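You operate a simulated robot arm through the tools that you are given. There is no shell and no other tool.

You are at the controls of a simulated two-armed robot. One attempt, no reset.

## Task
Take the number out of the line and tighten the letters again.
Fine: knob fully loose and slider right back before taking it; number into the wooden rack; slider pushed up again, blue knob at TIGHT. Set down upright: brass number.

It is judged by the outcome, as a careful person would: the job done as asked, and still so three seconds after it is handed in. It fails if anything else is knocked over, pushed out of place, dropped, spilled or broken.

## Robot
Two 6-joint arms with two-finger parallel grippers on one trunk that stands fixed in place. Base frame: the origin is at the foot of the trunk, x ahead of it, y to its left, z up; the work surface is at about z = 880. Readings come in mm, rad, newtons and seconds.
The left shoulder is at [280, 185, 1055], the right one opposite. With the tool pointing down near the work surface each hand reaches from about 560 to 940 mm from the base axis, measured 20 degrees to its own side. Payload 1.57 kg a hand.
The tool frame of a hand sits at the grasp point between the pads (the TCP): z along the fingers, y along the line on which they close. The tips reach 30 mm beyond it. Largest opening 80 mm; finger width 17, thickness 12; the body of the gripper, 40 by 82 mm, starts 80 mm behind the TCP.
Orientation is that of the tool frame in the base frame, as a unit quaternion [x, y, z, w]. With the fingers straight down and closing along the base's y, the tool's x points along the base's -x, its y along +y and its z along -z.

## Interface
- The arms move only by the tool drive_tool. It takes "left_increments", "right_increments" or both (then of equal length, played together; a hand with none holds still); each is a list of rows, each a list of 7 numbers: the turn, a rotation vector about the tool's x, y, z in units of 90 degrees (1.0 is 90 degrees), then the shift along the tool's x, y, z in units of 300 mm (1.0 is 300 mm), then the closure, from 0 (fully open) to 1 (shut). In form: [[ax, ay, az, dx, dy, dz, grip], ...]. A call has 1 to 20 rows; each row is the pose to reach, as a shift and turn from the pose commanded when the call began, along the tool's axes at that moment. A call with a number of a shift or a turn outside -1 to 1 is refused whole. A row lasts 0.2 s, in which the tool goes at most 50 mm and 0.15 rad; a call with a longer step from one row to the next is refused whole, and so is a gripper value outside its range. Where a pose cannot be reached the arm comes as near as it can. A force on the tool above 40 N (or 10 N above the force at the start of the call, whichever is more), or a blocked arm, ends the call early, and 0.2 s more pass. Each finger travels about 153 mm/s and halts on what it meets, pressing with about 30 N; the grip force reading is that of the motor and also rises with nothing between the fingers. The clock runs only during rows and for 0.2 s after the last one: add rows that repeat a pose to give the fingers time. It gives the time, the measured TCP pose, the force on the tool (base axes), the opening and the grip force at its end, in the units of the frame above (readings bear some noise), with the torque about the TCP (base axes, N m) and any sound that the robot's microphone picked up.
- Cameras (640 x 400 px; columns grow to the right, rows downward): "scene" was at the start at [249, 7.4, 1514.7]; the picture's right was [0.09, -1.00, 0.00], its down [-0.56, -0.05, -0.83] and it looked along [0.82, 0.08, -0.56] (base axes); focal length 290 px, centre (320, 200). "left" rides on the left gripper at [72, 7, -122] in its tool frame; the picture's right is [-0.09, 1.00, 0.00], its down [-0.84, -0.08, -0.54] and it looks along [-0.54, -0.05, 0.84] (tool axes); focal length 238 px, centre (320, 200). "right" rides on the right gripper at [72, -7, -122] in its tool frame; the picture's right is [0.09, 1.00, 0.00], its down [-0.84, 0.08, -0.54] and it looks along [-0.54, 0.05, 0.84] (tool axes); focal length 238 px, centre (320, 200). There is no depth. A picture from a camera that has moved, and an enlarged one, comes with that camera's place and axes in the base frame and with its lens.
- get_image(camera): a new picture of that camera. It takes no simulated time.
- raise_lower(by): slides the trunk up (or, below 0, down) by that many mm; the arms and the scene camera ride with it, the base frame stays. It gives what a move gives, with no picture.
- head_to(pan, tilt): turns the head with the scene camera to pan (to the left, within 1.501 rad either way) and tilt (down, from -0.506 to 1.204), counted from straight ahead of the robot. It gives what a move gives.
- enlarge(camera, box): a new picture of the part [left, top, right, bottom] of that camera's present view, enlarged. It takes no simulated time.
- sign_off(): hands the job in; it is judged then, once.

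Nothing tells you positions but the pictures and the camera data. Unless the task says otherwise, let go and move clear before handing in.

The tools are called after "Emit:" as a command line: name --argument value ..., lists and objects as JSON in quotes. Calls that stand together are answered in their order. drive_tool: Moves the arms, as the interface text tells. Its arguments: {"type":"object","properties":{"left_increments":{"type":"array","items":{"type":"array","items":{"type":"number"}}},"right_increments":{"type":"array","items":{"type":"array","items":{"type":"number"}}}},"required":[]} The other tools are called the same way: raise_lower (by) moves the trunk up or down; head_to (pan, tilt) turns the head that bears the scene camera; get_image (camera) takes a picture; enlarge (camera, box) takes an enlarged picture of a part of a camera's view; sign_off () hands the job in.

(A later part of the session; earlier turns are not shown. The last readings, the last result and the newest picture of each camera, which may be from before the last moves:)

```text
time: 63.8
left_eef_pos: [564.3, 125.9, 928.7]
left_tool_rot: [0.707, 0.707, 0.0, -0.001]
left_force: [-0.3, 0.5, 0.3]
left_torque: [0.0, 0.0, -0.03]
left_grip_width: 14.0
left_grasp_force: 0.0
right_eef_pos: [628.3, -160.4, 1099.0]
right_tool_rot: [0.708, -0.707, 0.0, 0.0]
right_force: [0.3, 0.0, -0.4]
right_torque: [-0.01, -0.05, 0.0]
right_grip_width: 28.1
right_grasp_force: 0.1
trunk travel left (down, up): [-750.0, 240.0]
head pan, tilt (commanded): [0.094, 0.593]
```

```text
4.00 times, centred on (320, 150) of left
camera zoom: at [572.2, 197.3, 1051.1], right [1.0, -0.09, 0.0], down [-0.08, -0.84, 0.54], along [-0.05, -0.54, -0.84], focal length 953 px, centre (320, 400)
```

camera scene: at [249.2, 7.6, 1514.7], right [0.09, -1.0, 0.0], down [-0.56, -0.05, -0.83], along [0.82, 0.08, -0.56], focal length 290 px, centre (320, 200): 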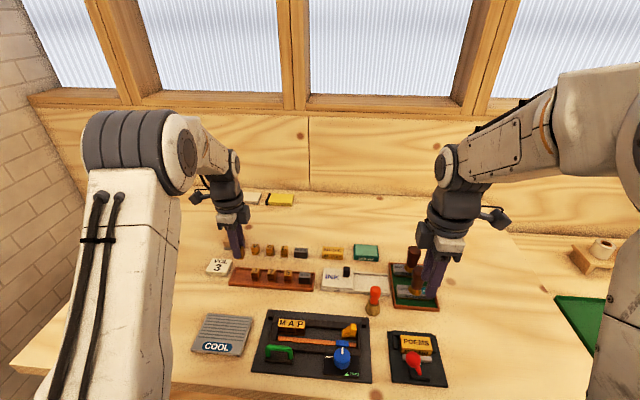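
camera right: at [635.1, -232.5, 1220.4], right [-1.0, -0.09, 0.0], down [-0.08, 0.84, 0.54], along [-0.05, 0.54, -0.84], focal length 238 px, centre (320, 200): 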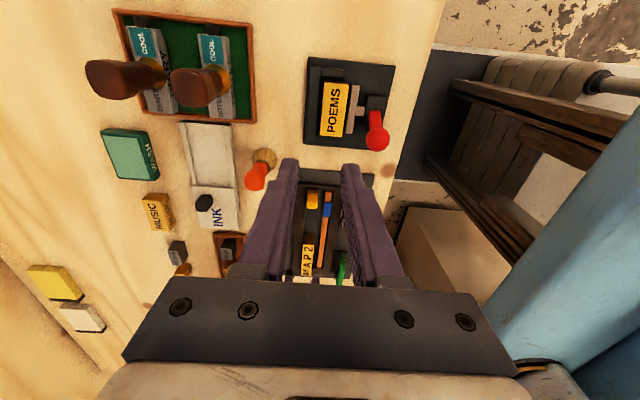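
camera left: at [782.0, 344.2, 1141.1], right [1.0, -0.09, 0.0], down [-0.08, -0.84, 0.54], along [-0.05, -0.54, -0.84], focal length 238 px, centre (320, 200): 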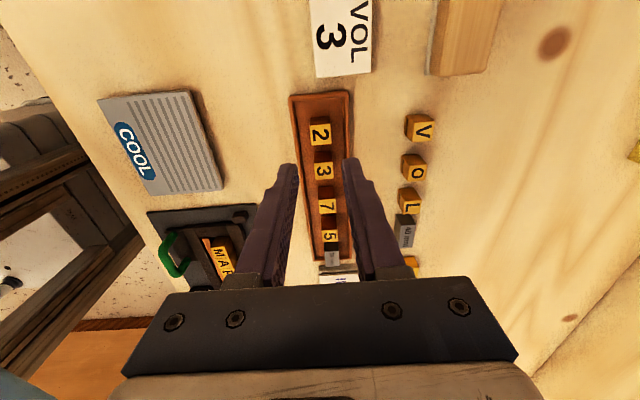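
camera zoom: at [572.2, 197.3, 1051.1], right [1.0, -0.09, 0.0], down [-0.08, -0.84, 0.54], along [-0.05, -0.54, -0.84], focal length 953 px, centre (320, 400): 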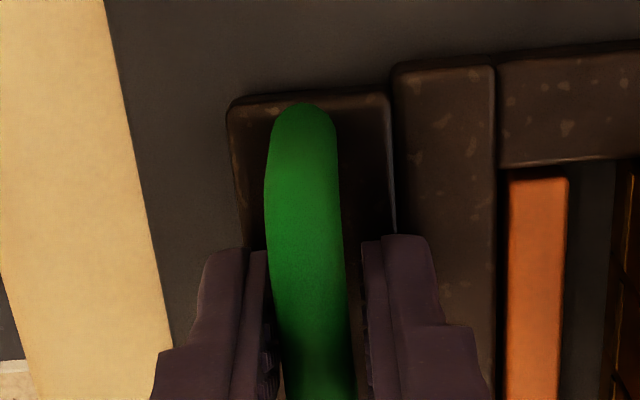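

I'll nudge 0.6 mm, close on the handle, and bring the right hand back above the slider at the same time.

Emit:
drive_tool --left_increments '[[0, 0, 0, 0, -0.002, 0, 0.83], [0, 0, 0, 0, -0.002, 0, 0.85], [0, 0, 0, 0, -0.002, 0, 0.87], [0, 0, 0, 0, -0.002, 0, 0.9], [0, 0, 0, 0, -0.002, 0, 1.0], [0, 0, 0, 0, -0.002, 0, 1.0]]' --right_increments '[[0, 0, 0, -0.08, 0, 0.04, 0.65], [0, 0, 0, -0.17, 0, 0.1, 0.65], [0, 0, 0, -0.26, 0, 0.16, 0.65], [0, 0, 0, -0.35, 0, 0.22, 0.65], [0, 0, 0, -0.42, 0, 0.27, 0.65], [0, 0, 0, -0.42, 0, 0.27, 0.65]]'

Emit:
get_image --camera "right"

Emit:
enlarge --camera "right" --box '[256, 90, 384, 170]'

```text
time: 65.2
left_eef_pos: [563.6, 125.7, 928.8]
left_tool_rot: [0.707, 0.707, 0.0, 0.0]
left_force: [0.6, -0.7, 0.9]
left_torque: [-0.05, -0.04, 0.04]
left_grip_width: 10.6
left_grasp_force: 28.7
right_eef_pos: [628.2, -35.3, 1018.0]
right_tool_rot: [-0.707, 0.707, 0.0, 0.0]
right_force: [0.8, -0.1, 0.0]
right_torque: [-0.01, -0.02, -0.02]
right_grip_width: 28.0
right_grasp_force: 0.0
trunk travel left (down, up): [-750.0, 240.0]
head pan, tilt (commanded): [0.094, 0.593]
```

```text
taken
camera right: at [634.2, -106.5, 1139.0], right [-1.0, -0.09, 0.0], down [-0.08, 0.84, 0.54], along [-0.05, 0.54, -0.84], focal length 238 px, centre (320, 200)
```

right: 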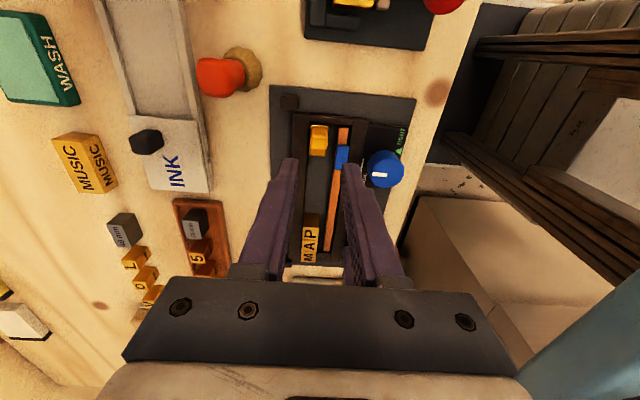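

```text
5.00 times, centred on (320, 130) of right
camera zoom: at [634.2, -106.5, 1139.0], right [-1.0, -0.09, 0.0], down [-0.08, 0.84, 0.54], along [-0.05, 0.54, -0.84], focal length 1192 px, centre (320, 550)
```

zoom: 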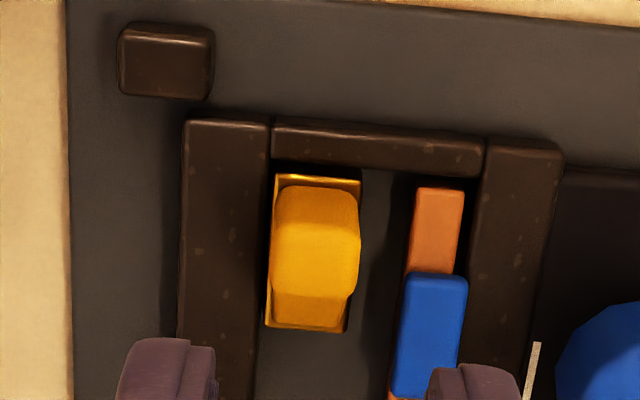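

The slider is where I left it. I'll lower around the post again and close.

Emit:
drive_tool --right_increments '[[0, 0, 0, 0, -0.002, 0.08, 0.65], [0, 0, 0, 0, -0.002, 0.16, 0.65], [0, 0, 0, 0, -0.002, 0.23, 0.65], [0, 0, 0, 0, -0.002, 0.268, 0.65], [0, 0, 0, 0, -0.002, 0.268, 0.65]]'

Emit:
enlarge --camera "right" --box '[256, 120, 384, 200]'

```text
time: 66.4
left_eef_pos: [563.8, 125.1, 930.1]
left_tool_rot: [0.707, 0.707, 0.0, -0.001]
left_force: [2.2, -0.7, 2.1]
left_torque: [-0.01, -0.03, 0.01]
left_grip_width: 10.8
left_grasp_force: 28.0
right_eef_pos: [627.9, -34.3, 937.6]
right_tool_rot: [-0.707, 0.707, 0.0, -0.001]
right_force: [0.1, 1.2, -1.1]
right_torque: [0.04, -0.02, 0.01]
right_grip_width: 27.6
right_grasp_force: 0.0
trunk travel left (down, up): [-750.0, 240.0]
head pan, tilt (commanded): [0.094, 0.593]
```

```text
5.00 times, centred on (320, 160) of right
camera zoom: at [635.3, -106.3, 1059.0], right [-1.0, -0.09, 0.0], down [-0.08, 0.84, 0.54], along [-0.05, 0.54, -0.84], focal length 1192 px, centre (320, 400)
```

zoom: 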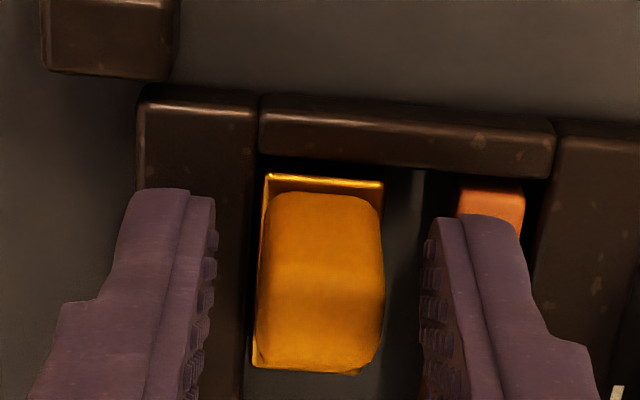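

The post is centred. I'll close on it and begin pushing the slider toward the letters.

Emit:
drive_tool --right_increments '[[0, 0, 0, 0, 0, 0, 0.72], [0, 0, 0, 0, 0, 0, 0.77], [0, 0, 0, 0, 0, 0, 0.82], [0, 0, 0, 0, 0, 0, 0.9], [0, 0, 0, 0, 0, 0, 0.9]]'

Emit:
drive_tool --right_increments '[[0, 0, 0, -0.02, 0, 0, 0.9], [0, 0, 0, -0.05, 0, 0, 0.9], [0, 0, 0, -0.08, 0, 0, 0.9], [0, 0, 0, -0.11, 0, 0, 0.9], [0, 0, 0, -0.14, 0, 0, 0.9], [0, 0, 0, -0.17, 0, 0, 0.9], [0, 0, 0, -0.2, 0, 0, 0.9], [0, 0, 0, -0.2, 0, 0, 0.9]]'

Emit:
enlarge --camera "scene" --box '[260, 305, 372, 375]'

Emit:
enlarge --camera "right" --box '[256, 120, 384, 220]'

```text
time: 67.6
left_eef_pos: [564.7, 125.9, 929.5]
left_tool_rot: [0.707, 0.707, 0.001, -0.001]
left_force: [3.6, -1.3, 0.9]
left_torque: [0.0, -0.01, -0.01]
left_grip_width: 10.8
left_grasp_force: 28.6
right_eef_pos: [628.7, -32.3, 937.7]
right_tool_rot: [0.708, -0.707, 0.0, 0.0]
right_force: [-3.7, 0.5, -0.2]
right_torque: [-0.01, 0.03, 0.03]
right_grip_width: 16.5
right_grasp_force: 32.1
trunk travel left (down, up): [-750.0, 240.0]
head pan, tilt (commanded): [0.094, 0.593]
```

```text
time: 69.4
left_eef_pos: [564.5, 125.1, 928.5]
left_tool_rot: [0.708, 0.707, 0.001, 0.001]
left_force: [9.0, -1.1, -9.2]
left_torque: [0.19, 0.04, 0.03]
left_grip_width: 10.7
left_grasp_force: 28.3
right_eef_pos: [627.9, 27.1, 938.3]
right_tool_rot: [-0.707, 0.707, 0.0, 0.0]
right_force: [-14.4, 0.2, 13.0]
right_torque: [-0.12, 0.44, 0.02]
right_grip_width: 16.7
right_grasp_force: 32.3
trunk travel left (down, up): [-750.0, 240.0]
head pan, tilt (commanded): [0.094, 0.593]
```

```text
5.71 times, centred on (316, 340) of scene
camera zoom: at [248.6, 7.5, 1514.8], right [0.09, -1.0, 0.0], down [-0.56, -0.05, -0.83], along [0.83, 0.08, -0.56], focal length 1656 px, centre (343, -600)
```

zoom: 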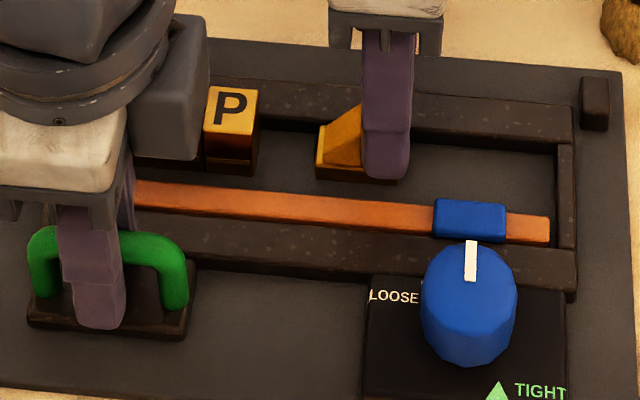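

```text
4.00 times, centred on (320, 170) of right
camera zoom: at [635.2, -46.3, 1059.2], right [-1.0, -0.09, 0.0], down [-0.08, 0.84, 0.54], along [-0.05, 0.54, -0.84], focal length 953 px, centre (320, 320)
```

zoom: 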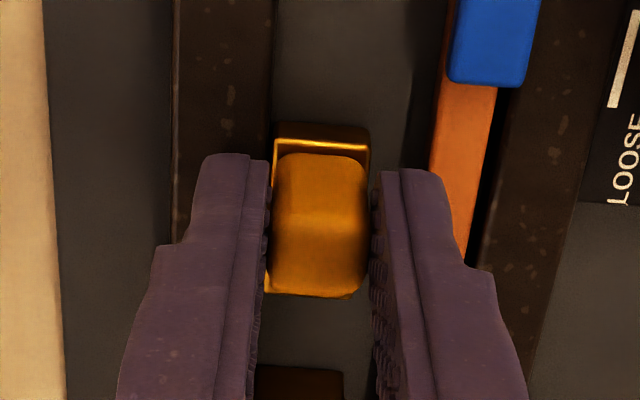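

The slider moves freely, with about 25 mm left to the P. Before going closer, I'll check the clearance between the two wrists.

Emit:
enlarge --camera "scene" --box '[220, 210, 412, 330]'

Emit:
get_image --camera "right"

Emit:
get_image --camera "left"

```text
3.33 times, centred on (316, 270) of scene
camera zoom: at [248.6, 7.5, 1514.8], right [0.09, -1.0, 0.0], down [-0.56, -0.05, -0.83], along [0.83, 0.08, -0.56], focal length 966 px, centre (333, -33)
```

zoom: 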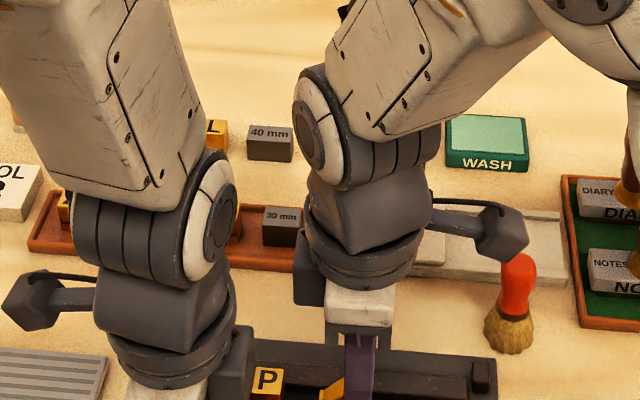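

```text
taken
camera right: at [635.2, -46.3, 1059.2], right [-1.0, -0.09, 0.0], down [-0.08, 0.84, 0.54], along [-0.05, 0.54, -0.84], focal length 238 px, centre (320, 200)
```

right: 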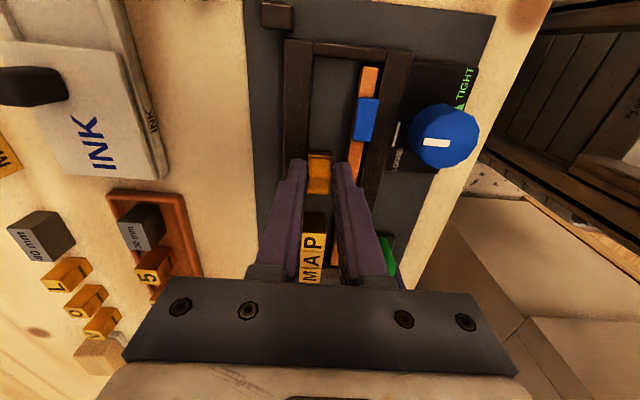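

```text
taken
camera left: at [571.5, 197.2, 1051.3], right [1.0, -0.09, 0.0], down [-0.08, -0.84, 0.54], along [-0.05, -0.54, -0.84], focal length 238 px, centre (320, 200)
```

left: 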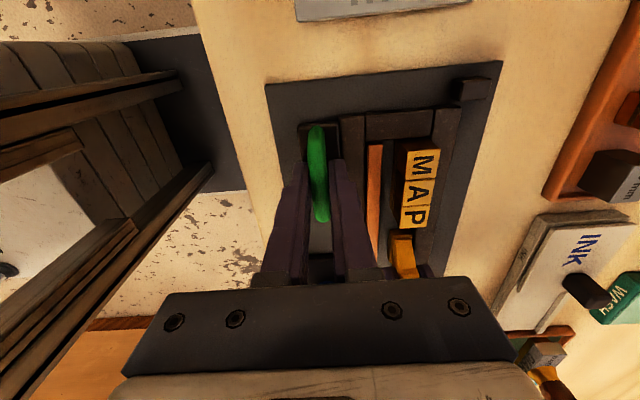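

Each hand has a box on its inner side, and at the final position they'd pass within about 12 mm of each other. I'll first relax the right hand's forces, then regrip the handle 8 mm further left for more room.

Emit:
drive_tool --right_increments '[[0, 0, 0, 0, 0.0012, -0.0009, 0.9], [0, 0, 0, 0, 0.0012, -0.0009, 0.9]]'

```text
time: 70.0
left_eef_pos: [564.9, 126.0, 929.0]
left_tool_rot: [0.707, 0.707, 0.001, 0.001]
left_force: [8.9, -1.5, -7.3]
left_torque: [-0.12, -0.05, -0.01]
left_grip_width: 10.6
left_grasp_force: 29.0
right_eef_pos: [628.4, 26.3, 938.5]
right_tool_rot: [-0.706, 0.708, 0.0, 0.0]
right_force: [-12.2, 0.6, 9.0]
right_torque: [-0.26, 0.29, 0.04]
right_grip_width: 16.5
right_grasp_force: 31.9
trunk travel left (down, up): [-750.0, 240.0]
head pan, tilt (commanded): [0.094, 0.593]
```

The forces drop only slowly, so I'll let the slider go for a moment, regrip the handle further left, and then grip the slider afresh.

Emit:
drive_tool --right_increments '[[0, 0, 0, 0, 0, 0, 0.8], [0, 0, 0, 0, 0, 0, 0.72], [0, 0, 0, 0, 0, 0, 0.7], [0, 0, 0, 0, 0, 0, 0.7]]'

Emit:
drive_tool --left_increments '[[0, 0, 0, 0, 0, 0, 0.87], [0, 0, 0, 0, 0, 0, 0.8], [0, 0, 0, 0.013, 0, 0, 0.8], [0, 0, 0, 0.027, 0, 0, 0.8], [0, 0, 0, 0.027, 0, 0, 0.8]]'

Emit:
enlarge --camera "left" --box '[256, 110, 384, 210]'

```text
time: 71.0
left_eef_pos: [563.8, 126.1, 930.0]
left_tool_rot: [0.708, 0.707, 0.0, 0.0]
left_force: [5.6, -1.1, 2.8]
left_torque: [0.1, -0.03, 0.0]
left_grip_width: 10.3
left_grasp_force: 28.2
right_eef_pos: [628.2, 25.7, 938.2]
right_tool_rot: [0.707, -0.707, 0.0, 0.0]
right_force: [-0.5, -0.5, -1.0]
right_torque: [-0.03, 0.02, 0.01]
right_grip_width: 24.2
right_grasp_force: 0.0
trunk travel left (down, up): [-750.0, 240.0]
head pan, tilt (commanded): [0.094, 0.593]
```

```text
time: 72.2
left_eef_pos: [563.5, 133.7, 929.5]
left_tool_rot: [0.707, 0.708, 0.001, 0.001]
left_force: [0.6, 0.2, -0.3]
left_torque: [-0.01, 0.0, 0.0]
left_grip_width: 16.1
left_grasp_force: 0.0
right_eef_pos: [628.8, 25.8, 938.6]
right_tool_rot: [-0.707, 0.708, 0.001, 0.0]
right_force: [0.7, -0.7, -0.2]
right_torque: [0.03, 0.0, -0.02]
right_grip_width: 24.1
right_grasp_force: 0.1
trunk travel left (down, up): [-750.0, 240.0]
head pan, tilt (commanded): [0.094, 0.593]
```

```text
4.00 times, centred on (320, 160) of left
camera zoom: at [571.3, 205.3, 1051.2], right [1.0, -0.09, 0.0], down [-0.08, -0.84, 0.54], along [-0.05, -0.54, -0.84], focal length 953 px, centre (320, 360)
```

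zoom: 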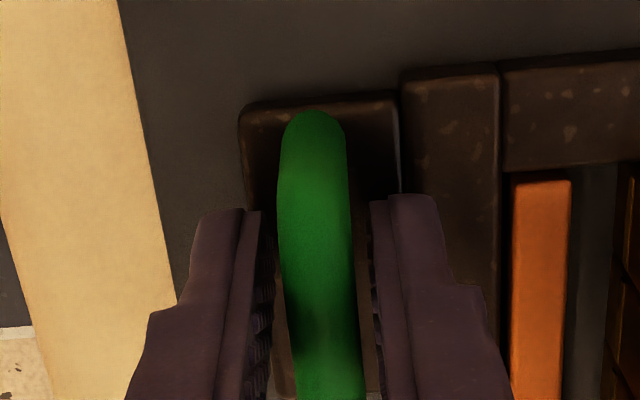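

The handle is centred at the new spot. I'll close the left hand and check the right hand's centring on the post.

Emit:
drive_tool --left_increments '[[0, 0, 0, 0, 0, 0, 0.84], [0, 0, 0, 0, 0, 0, 0.87], [0, 0, 0, 0, 0, 0, 0.92], [0, 0, 0, 0, 0, 0, 1.0], [0, 0, 0, 0, 0, 0, 1.0]]'

Emit:
enlarge --camera "right" --box '[256, 120, 384, 220]'

```text
time: 73.4
left_eef_pos: [565.0, 133.0, 930.4]
left_tool_rot: [0.707, 0.708, 0.0, 0.001]
left_force: [2.6, 1.1, 0.3]
left_torque: [0.04, -0.01, 0.02]
left_grip_width: 11.1
left_grasp_force: 28.6
right_eef_pos: [629.1, 26.9, 938.2]
right_tool_rot: [-0.707, 0.707, 0.0, 0.0]
right_force: [0.4, -0.2, 0.3]
right_torque: [-0.01, 0.01, -0.02]
right_grip_width: 23.9
right_grasp_force: 0.1
trunk travel left (down, up): [-750.0, 240.0]
head pan, tilt (commanded): [0.094, 0.593]
```

```text
4.00 times, centred on (320, 170) of right
camera zoom: at [635.4, -46.7, 1059.1], right [-1.0, -0.09, 0.0], down [-0.08, 0.84, 0.54], along [-0.05, 0.54, -0.84], focal length 953 px, centre (320, 320)
```

zoom: 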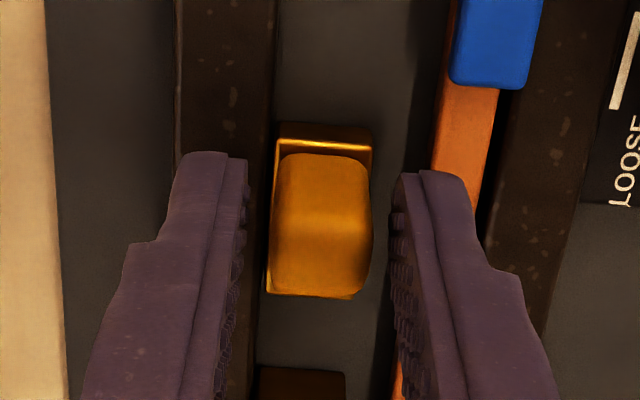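

Centred well. I'll grip the slider again and push it 18 mm further.

Emit:
drive_tool --right_increments '[[0, 0, 0, 0, 0, 0, 0.75], [0, 0, 0, 0, 0, 0, 0.8], [0, 0, 0, 0, 0, 0, 0.85], [0, 0, 0, 0, 0, 0, 0.85], [0, 0, 0, -0.015, 0, 0, 0.85], [0, 0, 0, -0.03, 0, 0, 0.85], [0, 0, 0, -0.045, 0, 0, 0.85], [0, 0, 0, -0.06, 0, 0, 0.85], [0, 0, 0, -0.06, 0, 0, 0.85]]'

Emit:
enlarge --camera "right" --box '[256, 120, 384, 220]'

Emit:
enlarge --camera "scene" --box '[220, 210, 412, 330]'

Emit:
enlarge --camera "scene" --box '[260, 305, 372, 375]'

```text
time: 75.4
left_eef_pos: [563.3, 133.5, 930.1]
left_tool_rot: [0.707, 0.707, 0.001, 0.0]
left_force: [4.6, 1.6, 3.2]
left_torque: [0.08, -0.01, 0.02]
left_grip_width: 11.0
left_grasp_force: 28.7
right_eef_pos: [628.5, 44.2, 938.8]
right_tool_rot: [0.707, -0.707, -0.001, 0.0]
right_force: [-3.4, -0.7, -5.5]
right_torque: [-0.18, 0.01, 0.01]
right_grip_width: 16.6
right_grasp_force: 31.9
trunk travel left (down, up): [-750.0, 240.0]
head pan, tilt (commanded): [0.094, 0.593]
```

```text
4.00 times, centred on (320, 170) of right
camera zoom: at [635.1, -28.3, 1059.1], right [-1.0, -0.09, 0.0], down [-0.08, 0.84, 0.54], along [-0.05, 0.54, -0.84], focal length 953 px, centre (320, 320)
```

zoom: 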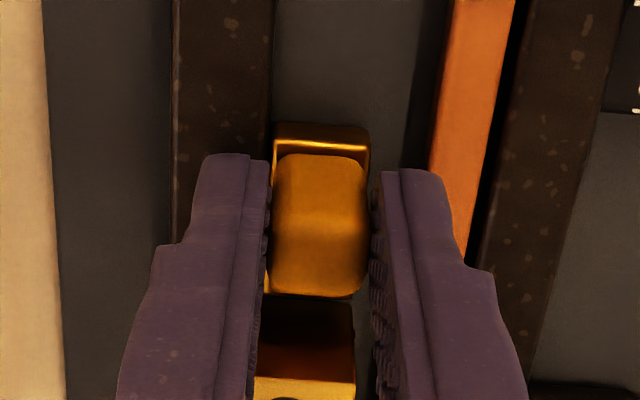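

```text
3.33 times, centred on (316, 270) of scene
camera zoom: at [249.2, 7.5, 1514.7], right [0.09, -1.0, 0.0], down [-0.56, -0.05, -0.83], along [0.82, 0.08, -0.56], focal length 966 px, centre (333, -33)
```

zoom: 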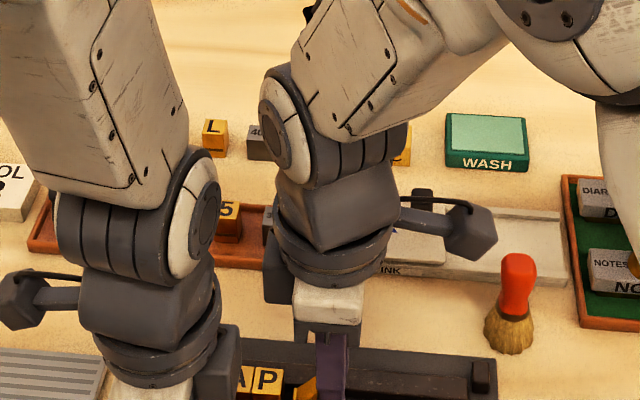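

```text
5.71 times, centred on (316, 340) of scene
camera zoom: at [249.2, 7.5, 1514.7], right [0.09, -1.0, 0.0], down [-0.56, -0.05, -0.83], along [0.82, 0.08, -0.56], focal length 1656 px, centre (343, -600)
```

zoom: 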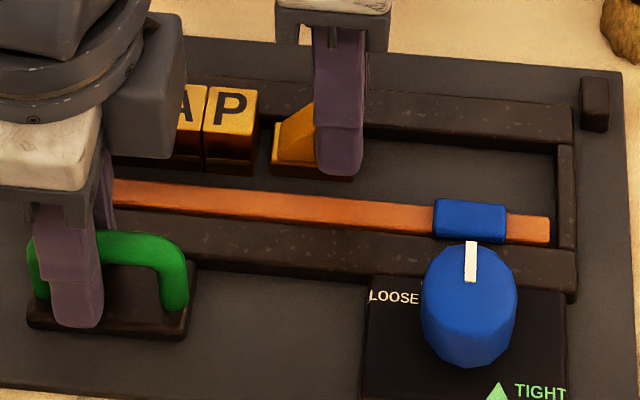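

About 6–8 mm remain between the slider and the P, and the hands have room. I'll close the gap slowly and feel for contact.

Emit:
drive_tool --right_increments '[[0, 0, 0, -0.006, 0, 0, 0.85], [0, 0, 0, -0.012, 0, 0, 0.85], [0, 0, 0, -0.016, 0, 0, 0.85], [0, 0, 0, -0.016, 0, 0, 0.85]]'

Emit:
enlarge --camera "scene" --box '[285, 310, 333, 340]'

Emit:
enlarge --camera "right" --box '[280, 160, 360, 220]'

```text
time: 76.4
left_eef_pos: [565.0, 133.0, 929.8]
left_tool_rot: [0.707, 0.707, 0.001, 0.0]
left_force: [4.7, 0.8, 5.2]
left_torque: [0.16, -0.06, -0.01]
left_grip_width: 11.1
left_grasp_force: 28.7
right_eef_pos: [629.0, 49.8, 937.8]
right_tool_rot: [-0.707, 0.708, 0.001, 0.0]
right_force: [-4.5, 0.3, -5.6]
right_torque: [-0.37, 0.09, -0.03]
right_grip_width: 16.7
right_grasp_force: 31.9
trunk travel left (down, up): [-750.0, 240.0]
head pan, tilt (commanded): [0.094, 0.593]
```

```text
13.33 times, centred on (309, 325) of scene
camera zoom: at [249.2, 7.5, 1514.7], right [0.09, -1.0, 0.0], down [-0.56, -0.05, -0.83], along [0.82, 0.08, -0.56], focal length 3865 px, centre (467, -1467)
```

zoom: 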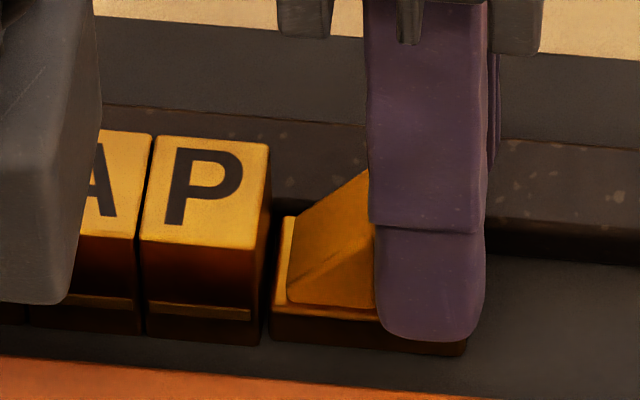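

```text
6.67 times, centred on (320, 190) of right
camera zoom: at [635.1, -23.6, 1059.1], right [-1.0, -0.09, 0.0], down [-0.08, 0.84, 0.54], along [-0.05, 0.54, -0.84], focal length 1589 px, centre (320, 267)
```

zoom: 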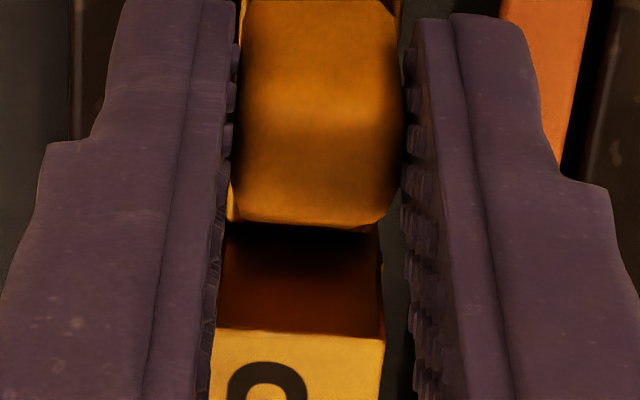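

The gap is about 1.5 mm. I'll creep the last bit until a light push is felt.

Emit:
drive_tool --right_increments '[[0, 0, 0, -0.002, 0, 0, 0.85], [0, 0, 0, -0.004, 0, 0, 0.85], [0, 0, 0, -0.006, 0, 0, 0.85], [0, 0, 0, -0.006, 0, 0, 0.85]]'

Emit:
enlarge --camera "scene" --box '[285, 310, 333, 340]'

```text
time: 77.4
left_eef_pos: [563.6, 132.3, 930.7]
left_tool_rot: [0.707, 0.707, 0.0, 0.0]
left_force: [7.2, 2.6, 3.1]
left_torque: [0.17, -0.04, 0.0]
left_grip_width: 10.9
left_grasp_force: 28.2
right_eef_pos: [628.0, 50.9, 938.3]
right_tool_rot: [-0.706, 0.708, 0.0, -0.001]
right_force: [-6.7, -1.9, -6.1]
right_torque: [0.0, 0.09, -0.01]
right_grip_width: 16.8
right_grasp_force: 31.9
trunk travel left (down, up): [-750.0, 240.0]
head pan, tilt (commanded): [0.094, 0.593]
```

```text
13.33 times, centred on (309, 325) of scene
camera zoom: at [249.1, 7.4, 1514.7], right [0.09, -1.0, 0.0], down [-0.56, -0.05, -0.83], along [0.82, 0.08, -0.56], focal length 3865 px, centre (467, -1467)
```

zoom: 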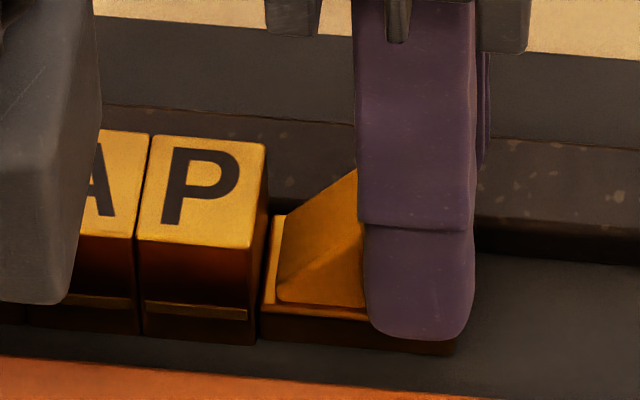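

The slider is touching the P and closing the small gaps. I'll press a little more until the letters are snug.

Emit:
drive_tool --right_increments '[[0, 0, 0, -0.0015, 0, 0, 0.85], [0, 0, 0, -0.003, 0, 0, 0.85], [0, 0, 0, -0.003, 0, 0, 0.85]]'

Emit:
enlarge --camera "scene" --box '[285, 310, 333, 340]'

Emit:
enlarge --camera "left" --box '[340, 120, 468, 260]'

```text
time: 78.2
left_eef_pos: [564.2, 132.6, 929.8]
left_tool_rot: [0.707, 0.707, 0.0, 0.0]
left_force: [7.7, 4.4, 5.3]
left_torque: [0.02, -0.08, 0.01]
left_grip_width: 10.9
left_grasp_force: 28.8
right_eef_pos: [628.7, 50.0, 938.9]
right_tool_rot: [0.707, -0.707, 0.0, 0.001]
right_force: [-8.6, -3.8, -8.7]
right_torque: [0.3, 0.07, 0.01]
right_grip_width: 16.7
right_grasp_force: 32.1
trunk travel left (down, up): [-750.0, 240.0]
head pan, tilt (commanded): [0.094, 0.593]
```

```text
13.33 times, centred on (309, 325) of scene
camera zoom: at [249.2, 7.4, 1514.7], right [0.09, -1.0, 0.0], down [-0.56, -0.05, -0.83], along [0.82, 0.08, -0.56], focal length 3865 px, centre (467, -1467)
```

zoom: 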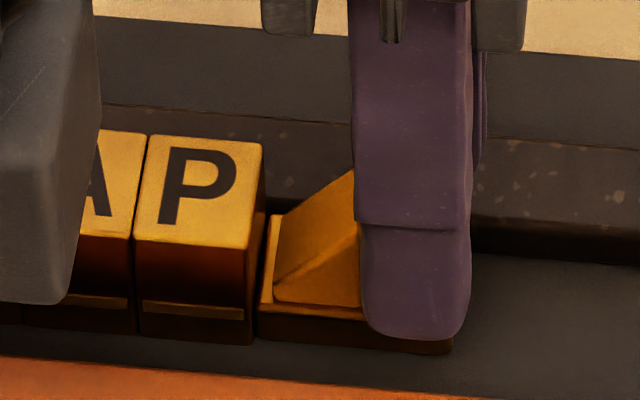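

```text
2.86 times, centred on (404, 190) of left
camera zoom: at [571.6, 205.1, 1051.2], right [1.0, -0.09, 0.0], down [-0.08, -0.84, 0.54], along [-0.05, -0.54, -0.84], focal length 681 px, centre (80, 229)
```

zoom: 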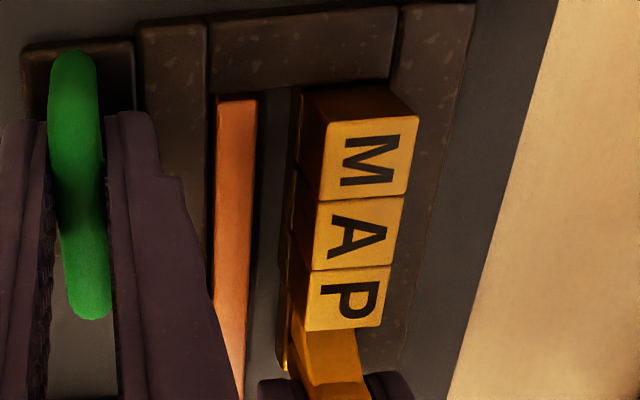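

The push is 4 N and the letters look snug. I'll press another fraction to seat them firmly.

Emit:
drive_tool --right_increments '[[0, 0, 0, -0.0015, 0, 0, 0.85], [0, 0, 0, -0.003, 0, 0, 0.85], [0, 0, 0, -0.003, 0, 0, 0.85]]'

Emit:
enlarge --camera "left" --box '[340, 120, 468, 260]'

```text
time: 79.0
left_eef_pos: [564.4, 133.0, 929.5]
left_tool_rot: [0.707, 0.707, 0.001, 0.0]
left_force: [9.2, 12.3, 1.9]
left_torque: [0.06, -0.08, -0.03]
left_grip_width: 11.1
left_grasp_force: 28.3
right_eef_pos: [628.6, 51.3, 939.5]
right_tool_rot: [0.707, -0.707, -0.001, 0.001]
right_force: [-7.6, -14.5, -3.0]
right_torque: [-0.14, 0.08, 0.0]
right_grip_width: 16.9
right_grasp_force: 32.2
trunk travel left (down, up): [-750.0, 240.0]
head pan, tilt (commanded): [0.094, 0.593]
```

```text
2.86 times, centred on (404, 190) of left
camera zoom: at [571.7, 205.1, 1051.2], right [1.0, -0.09, 0.0], down [-0.08, -0.84, 0.54], along [-0.05, -0.54, -0.84], focal length 681 px, centre (80, 229)
```

zoom: 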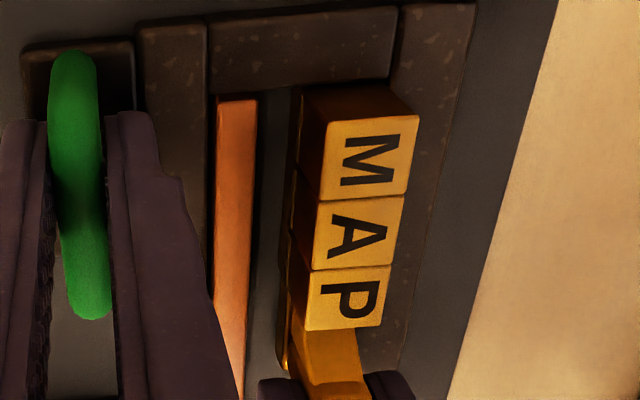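

The push reached 14 N with M against the end bar, so the slider is fully up. I'll ease off slightly, let go, and rise with the right hand.

Emit:
drive_tool --right_increments '[[0, 0, 0, 0.001, 0, 0, 0.85], [0, 0, 0, 0.001, 0, 0, 0.78], [0, 0, 0, 0.001, 0, 0, 0.72], [0, 0, 0, 0.001, 0, 0, 0.68], [0, 0, 0, 0.001, 0, -0.03, 0.68], [0, 0, 0, 0.001, 0, -0.12, 0.68], [0, 0, 0, 0.001, 0, -0.25, 0.68], [0, 0, 0, 0.001, 0, -0.25, 0.68]]'

Emit:
enlarge --camera "scene" --box '[240, 300, 400, 400]'

Emit:
enlarge --camera "right" --box '[270, 90, 398, 250]'

```text
time: 80.8
left_eef_pos: [563.6, 132.3, 930.2]
left_tool_rot: [0.707, 0.707, 0.0, 0.0]
left_force: [7.2, 1.9, 3.2]
left_torque: [0.02, -0.01, 0.0]
left_grip_width: 10.9
left_grasp_force: 29.4
right_eef_pos: [629.2, 51.8, 1012.9]
right_tool_rot: [0.707, -0.707, 0.0, -0.001]
right_force: [-0.7, -0.3, -0.5]
right_torque: [0.0, -0.01, 0.03]
right_grip_width: 26.0
right_grasp_force: 0.1
trunk travel left (down, up): [-750.0, 240.0]
head pan, tilt (commanded): [0.094, 0.593]
```

```text
4.00 times, centred on (320, 350) of scene
camera zoom: at [249.3, 7.4, 1514.7], right [0.09, -1.0, 0.0], down [-0.56, -0.05, -0.83], along [0.82, 0.08, -0.56], focal length 1160 px, centre (320, -400)
```

zoom: 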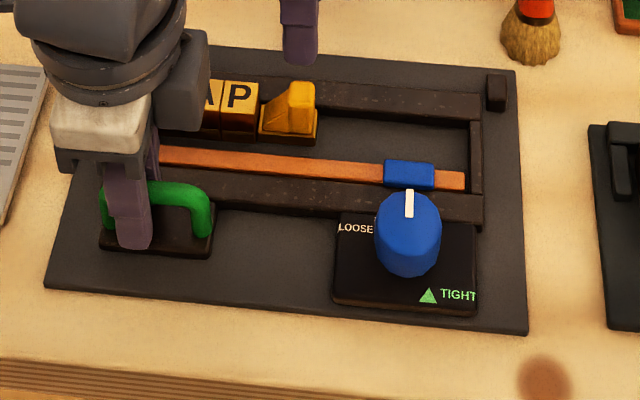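

```text
2.50 times, centred on (334, 170) of right
camera zoom: at [635.7, -20.1, 1134.6], right [-1.0, -0.09, 0.0], down [-0.08, 0.84, 0.54], along [-0.05, 0.54, -0.84], focal length 596 px, centre (285, 275)
```

zoom: 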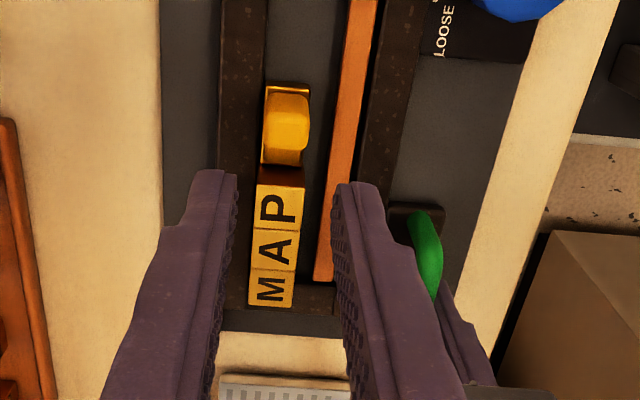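

The letters M A P and the slider are snug together. Now I'll bring the right hand back above the knob, turned so there is room to turn clockwise all the way to TIGHT.

Emit:
drive_tool --right_increments '[[0, 0, -0.04, 0.05, 0.0, 0, 0.68], [0, 0, -0.12, 0.1, 0.02, 0, 0.6], [0, 0, -0.2, 0.15, 0.05, 0, 0.5], [0, 0, -0.28, 0.2, 0.08, 0, 0.4], [0, 0, -0.36, 0.2, 0.11, 0, 0.3], [0, 0, -0.44, 0.2, 0.14, 0, 0.3], [0, 0, -0.52, 0.2, 0.17, 0, 0.3], [0, 0, -0.6, 0.2, 0.2, 0, 0.3], [0, 0, -0.68, 0.2, 0.22, 0, 0.3], [0, 0, -0.76, 0.2, 0.2323, 0, 0.3], [0, 0, -0.8333, 0.2, 0.2323, 0, 0.3], [0, 0, -0.8333, 0.2, 0.2323, 0, 0.3]]'

Emit:
get_image --camera "right"

Emit:
enlarge --camera "right" --box '[240, 90, 400, 190]'

```text
time: 83.4
left_eef_pos: [564.0, 134.2, 928.4]
left_tool_rot: [0.707, 0.707, 0.0, 0.001]
left_force: [6.6, 0.1, 3.9]
left_torque: [0.02, -0.03, -0.02]
left_grip_width: 10.8
left_grasp_force: 28.2
right_eef_pos: [559.6, -7.8, 1013.7]
right_tool_rot: [0.992, -0.129, 0.001, 0.0]
right_force: [0.2, -0.3, 0.1]
right_torque: [-0.01, 0.02, 0.02]
right_grip_width: 55.8
right_grasp_force: 0.1
trunk travel left (down, up): [-750.0, 240.0]
head pan, tilt (commanded): [0.094, 0.593]
```

```text
taken
camera right: at [630.2, -20.5, 1134.5], right [-0.17, -0.99, 0.0], down [-0.83, 0.14, 0.54], along [-0.53, 0.09, -0.84], focal length 238 px, centre (320, 200)
```

right: 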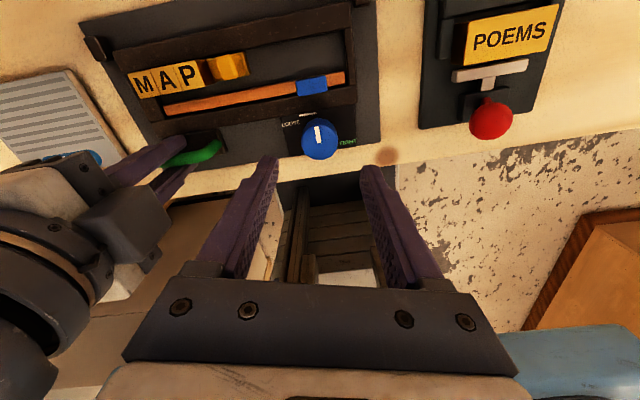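

```text
4.00 times, centred on (320, 140) of right
camera zoom: at [630.2, -20.5, 1134.5], right [-0.17, -0.99, 0.0], down [-0.83, 0.14, 0.54], along [-0.53, 0.09, -0.84], focal length 953 px, centre (320, 440)
```

zoom: 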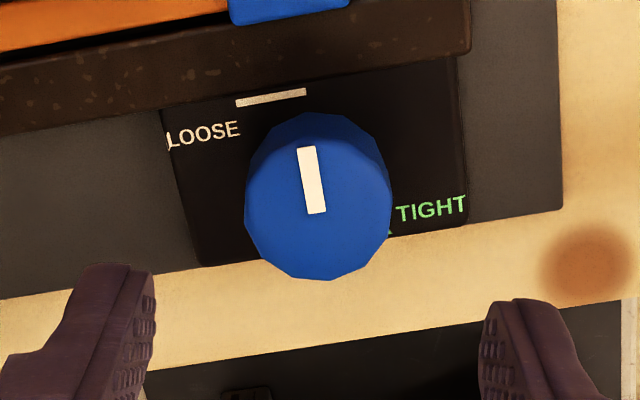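

The knob is under the hand, about 0.8 mm off, which I'll correct while lowering, then close on it.

Emit:
drive_tool --right_increments '[[0, 0, 0, -0.0007, -0.0026, 0.08, 0.3], [0, 0, 0, -0.0007, -0.0026, 0.16, 0.3], [0, 0, 0, -0.0007, -0.0026, 0.23, 0.3], [0, 0, 0, -0.0007, -0.0026, 0.26, 0.3], [0, 0, 0, -0.0007, -0.0026, 0.26, 0.45], [0, 0, 0, -0.0007, -0.0026, 0.26, 0.52], [0, 0, 0, -0.0007, -0.0026, 0.26, 0.52]]'

Emit:
enlarge --camera "right" --box '[240, 100, 400, 200]'

```text
time: 85.0
left_eef_pos: [563.9, 134.2, 929.1]
left_tool_rot: [0.707, 0.707, 0.0, 0.0]
left_force: [7.0, -0.2, 4.2]
left_torque: [-0.02, -0.02, -0.04]
left_grip_width: 10.8
left_grasp_force: 28.0
right_eef_pos: [559.0, -7.1, 934.8]
right_tool_rot: [0.991, -0.131, 0.0, 0.0]
right_force: [0.6, -0.4, -0.8]
right_torque: [0.02, -0.02, 0.01]
right_grip_width: 38.3
right_grasp_force: 0.0
trunk travel left (down, up): [-750.0, 240.0]
head pan, tilt (commanded): [0.094, 0.593]
```

```text
4.00 times, centred on (320, 150) of right
camera zoom: at [629.6, -19.9, 1056.4], right [-0.17, -0.99, 0.0], down [-0.83, 0.14, 0.54], along [-0.53, 0.09, -0.84], focal length 953 px, centre (320, 400)
```

zoom: 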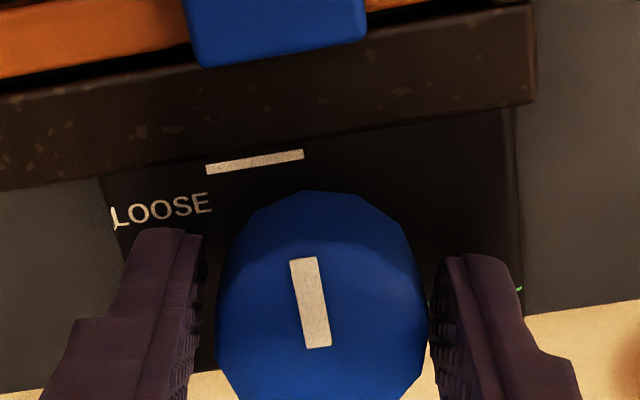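

Well centred. I'll close on the knob and begin turning clockwise.

Emit:
drive_tool --right_increments '[[0, 0, 0, 0, 0, 0, 0.56], [0, 0, 0, 0, 0, 0, 0.6], [0, 0, 0, 0, 0, 0, 0.7], [0, 0, 0, 0, 0, 0, 0.8], [0, 0, 0, 0, 0, 0, 0.8]]'

Emit:
drive_tool --right_increments '[[0, 0, 0.05, 0, 0, 0, 0.8], [0, 0, 0.1, 0, 0, 0, 0.8], [0, 0, 0.15, 0, 0, 0, 0.8], [0, 0, 0.2, 0, 0, 0, 0.8], [0, 0, 0.25, 0, 0, 0, 0.8], [0, 0, 0.3, 0, 0, 0, 0.8]]'

Emit:
enlarge --camera "right" --box '[240, 100, 400, 200]'

```text
time: 86.2
left_eef_pos: [563.4, 132.3, 929.2]
left_tool_rot: [0.707, 0.707, 0.001, 0.0]
left_force: [7.1, 0.4, 2.6]
left_torque: [0.02, -0.03, -0.01]
left_grip_width: 10.9
left_grasp_force: 28.7
right_eef_pos: [559.4, -7.4, 935.8]
right_tool_rot: [0.991, -0.131, 0.0, 0.0]
right_force: [0.6, -1.6, -0.3]
right_torque: [-0.06, 0.0, -0.01]
right_grip_width: 33.2
right_grasp_force: 41.2
trunk travel left (down, up): [-750.0, 240.0]
head pan, tilt (commanded): [0.094, 0.593]
```

```text
time: 87.6
left_eef_pos: [563.8, 133.7, 929.3]
left_tool_rot: [0.707, 0.707, 0.0, 0.0]
left_force: [10.1, -3.0, -5.4]
left_torque: [0.11, -0.02, 0.0]
left_grip_width: 11.0
left_grasp_force: 27.9
right_eef_pos: [558.9, -6.7, 934.8]
right_tool_rot: [0.933, -0.36, 0.0, 0.0]
right_force: [-7.7, 3.9, 10.2]
right_torque: [0.13, 0.3, 0.03]
right_grip_width: 33.0
right_grasp_force: 41.2
trunk travel left (down, up): [-750.0, 240.0]
head pan, tilt (commanded): [0.094, 0.593]
```

```text
4.00 times, centred on (320, 150) of right
camera zoom: at [616.3, -50.9, 1056.4], right [-0.6, -0.8, 0.0], down [-0.67, 0.5, 0.54], along [-0.43, 0.32, -0.84], focal length 953 px, centre (320, 400)
```

zoom: 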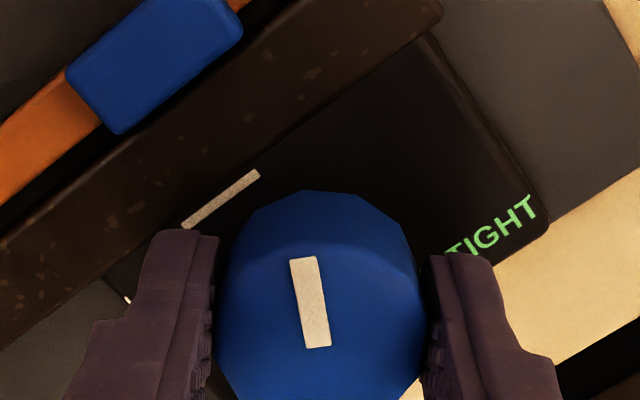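

The knob follows clockwise. I'll ease the small forces and continue.

Emit:
drive_tool --right_increments '[[0, 0, 0.05, -0.0007, 0.0002, -0.0007, 0.8], [0, 0, 0.11, -0.0007, 0.0002, -0.0007, 0.8], [0, 0, 0.17, -0.0007, 0.0002, -0.0007, 0.8], [0, 0, 0.23, -0.0007, 0.0002, -0.0007, 0.8], [0, 0, 0.29, -0.0007, 0.0002, -0.0007, 0.8], [0, 0, 0.35, -0.0007, 0.0002, -0.0007, 0.8], [0, 0, 0.4, -0.0007, 0.0002, -0.0007, 0.8]]'

Emit:
enlarge --camera "right" --box '[240, 100, 400, 200]'

```text
time: 89.2
left_eef_pos: [565.1, 133.0, 930.3]
left_tool_rot: [0.707, 0.708, 0.0, 0.0]
left_force: [9.2, -1.7, -2.3]
left_torque: [0.04, -0.03, 0.0]
left_grip_width: 10.9
left_grasp_force: 28.8
right_eef_pos: [557.6, -7.4, 935.6]
right_tool_rot: [0.776, -0.63, 0.0, 0.001]
right_force: [-2.6, 0.7, 5.9]
right_torque: [0.0, 0.0, -0.02]
right_grip_width: 33.3
right_grasp_force: 41.8
trunk travel left (down, up): [-750.0, 240.0]
head pan, tilt (commanded): [0.094, 0.593]
```

```text
4.00 times, centred on (320, 150) of right
camera zoom: at [580.0, -76.5, 1056.4], right [-0.96, -0.3, 0.0], down [-0.25, 0.8, 0.54], along [-0.16, 0.52, -0.84], focal length 953 px, centre (320, 400)
```

zoom: 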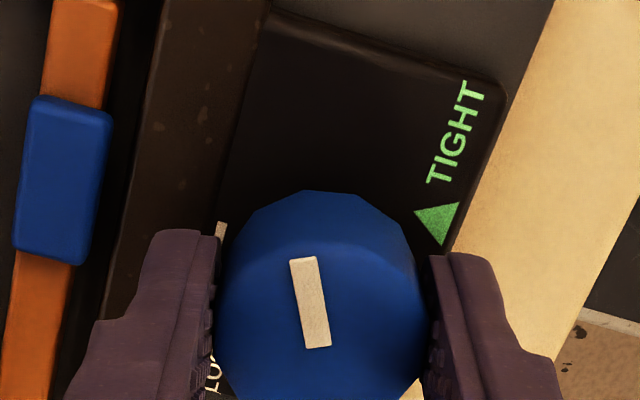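

About 63° turned, with the forces low. Continuing clockwise.

Emit:
drive_tool --right_increments '[[0, 0, 0.05, 0, 0, -0.0003, 0.8], [0, 0, 0.11, 0, 0, -0.0003, 0.8], [0, 0, 0.17, 0, 0, -0.0003, 0.8], [0, 0, 0.23, 0, 0, -0.0003, 0.8], [0, 0, 0.29, 0, 0, -0.0003, 0.8], [0, 0, 0.35, 0, 0, -0.0003, 0.8], [0, 0, 0.41, 0, 0, -0.0003, 0.8], [0, 0, 0.46, 0, 0, -0.0003, 0.8]]'

Emit:
enlarge --camera "right" --box '[240, 100, 400, 200]'

Emit:
enlarge --camera "left" --box '[340, 120, 468, 260]'

```text
time: 91.0
left_eef_pos: [564.5, 133.0, 930.1]
left_tool_rot: [0.707, 0.707, 0.001, 0.0]
left_force: [6.6, 0.1, 3.0]
left_torque: [-0.07, -0.01, -0.01]
left_grip_width: 10.9
left_grasp_force: 28.7
right_eef_pos: [559.6, -6.6, 935.8]
right_tool_rot: [-0.504, 0.864, 0.0, -0.001]
right_force: [4.8, -2.1, 1.4]
right_torque: [0.09, -0.23, -0.01]
right_grip_width: 33.1
right_grasp_force: 41.3
trunk travel left (down, up): [-750.0, 240.0]
head pan, tilt (commanded): [0.094, 0.593]
```

```text
4.00 times, centred on (320, 150) of right
camera zoom: at [529.3, -73.4, 1056.3], right [-0.91, 0.41, 0.0], down [0.34, 0.77, 0.54], along [0.22, 0.49, -0.84], focal length 953 px, centre (320, 400)
```

zoom: 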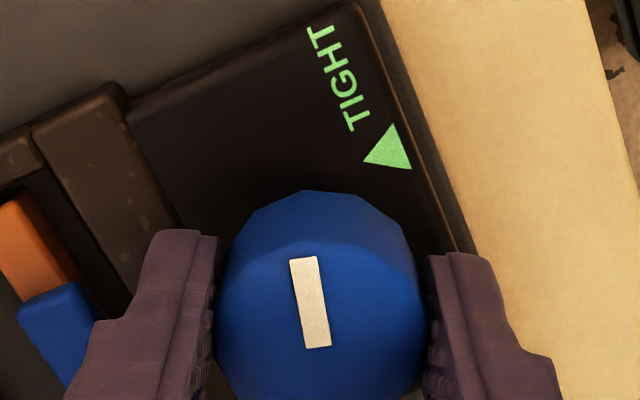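

```text
2.86 times, centred on (404, 190) of left
camera zoom: at [571.7, 205.1, 1051.2], right [1.0, -0.09, 0.0], down [-0.08, -0.84, 0.54], along [-0.05, -0.54, -0.84], focal length 681 px, centre (80, 229)
```

zoom: 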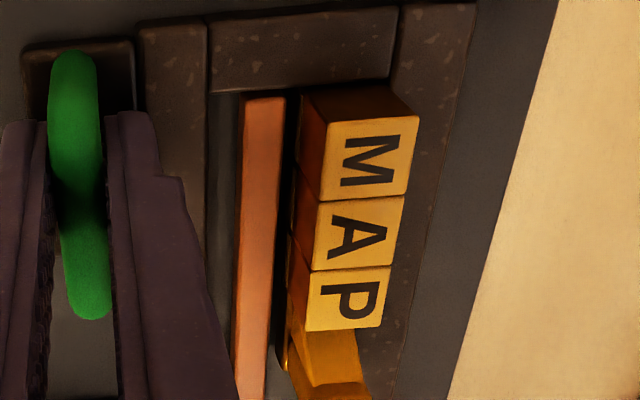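

About 104° turned and the orange bar is closing on the letters. I'll continue toward TIGHT.

Emit:
drive_tool --right_increments '[[0, 0, 0.05, 0, 0, 0, 0.8], [0, 0, 0.11, 0, 0, 0, 0.8], [0, 0, 0.17, 0, 0, 0, 0.8], [0, 0, 0.23, 0, 0, 0, 0.8], [0, 0, 0.29, 0, 0, 0, 0.8], [0, 0, 0.35, 0, 0, 0, 0.8], [0, 0, 0.4, 0, 0, 0, 0.8]]'

Emit:
enlarge --camera "right" --box '[240, 100, 400, 200]'

Emit:
enlarge --camera "left" --box '[340, 120, 468, 260]'

```text
time: 92.6
left_eef_pos: [563.1, 132.7, 928.6]
left_tool_rot: [0.707, 0.707, 0.0, 0.0]
left_force: [2.3, 3.3, 16.2]
left_torque: [0.14, 0.04, 0.04]
left_grip_width: 11.0
left_grasp_force: 28.4
right_eef_pos: [559.0, -6.5, 934.8]
right_tool_rot: [-0.213, 0.977, -0.001, 0.0]
right_force: [11.4, -3.4, -11.4]
right_torque: [0.16, -0.75, 0.02]
right_grip_width: 32.9
right_grasp_force: 41.6
trunk travel left (down, up): [-750.0, 240.0]
head pan, tilt (commanded): [0.094, 0.593]
```

```text
4.00 times, centred on (320, 150) of right
camera zoom: at [496.4, -43.6, 1056.3], right [-0.5, 0.87, 0.0], down [0.73, 0.42, 0.54], along [0.47, 0.27, -0.84], focal length 953 px, centre (320, 400)
```

zoom: 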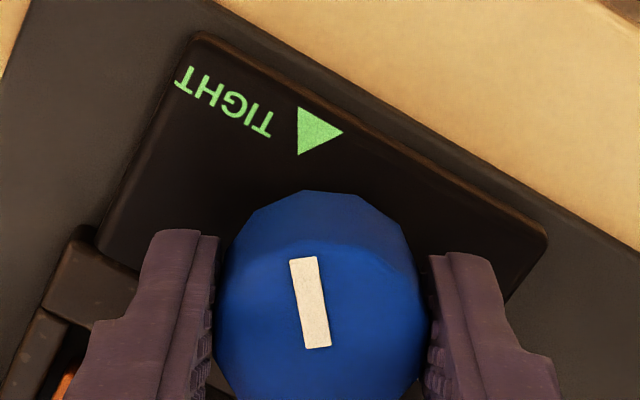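

```text
2.86 times, centred on (404, 190) of left
camera zoom: at [571.7, 205.1, 1051.2], right [1.0, -0.09, 0.0], down [-0.08, -0.84, 0.54], along [-0.05, -0.54, -0.84], focal length 681 px, centre (80, 229)
```

zoom: 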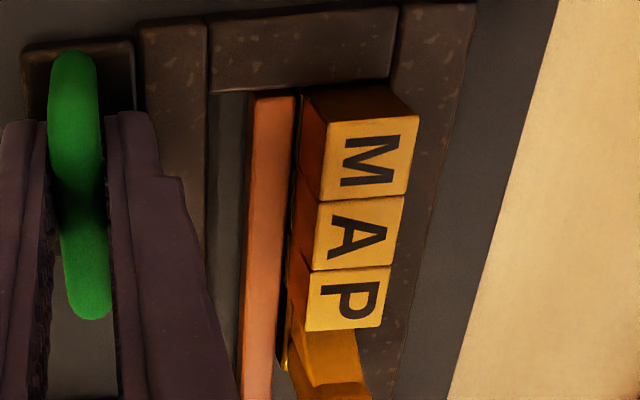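

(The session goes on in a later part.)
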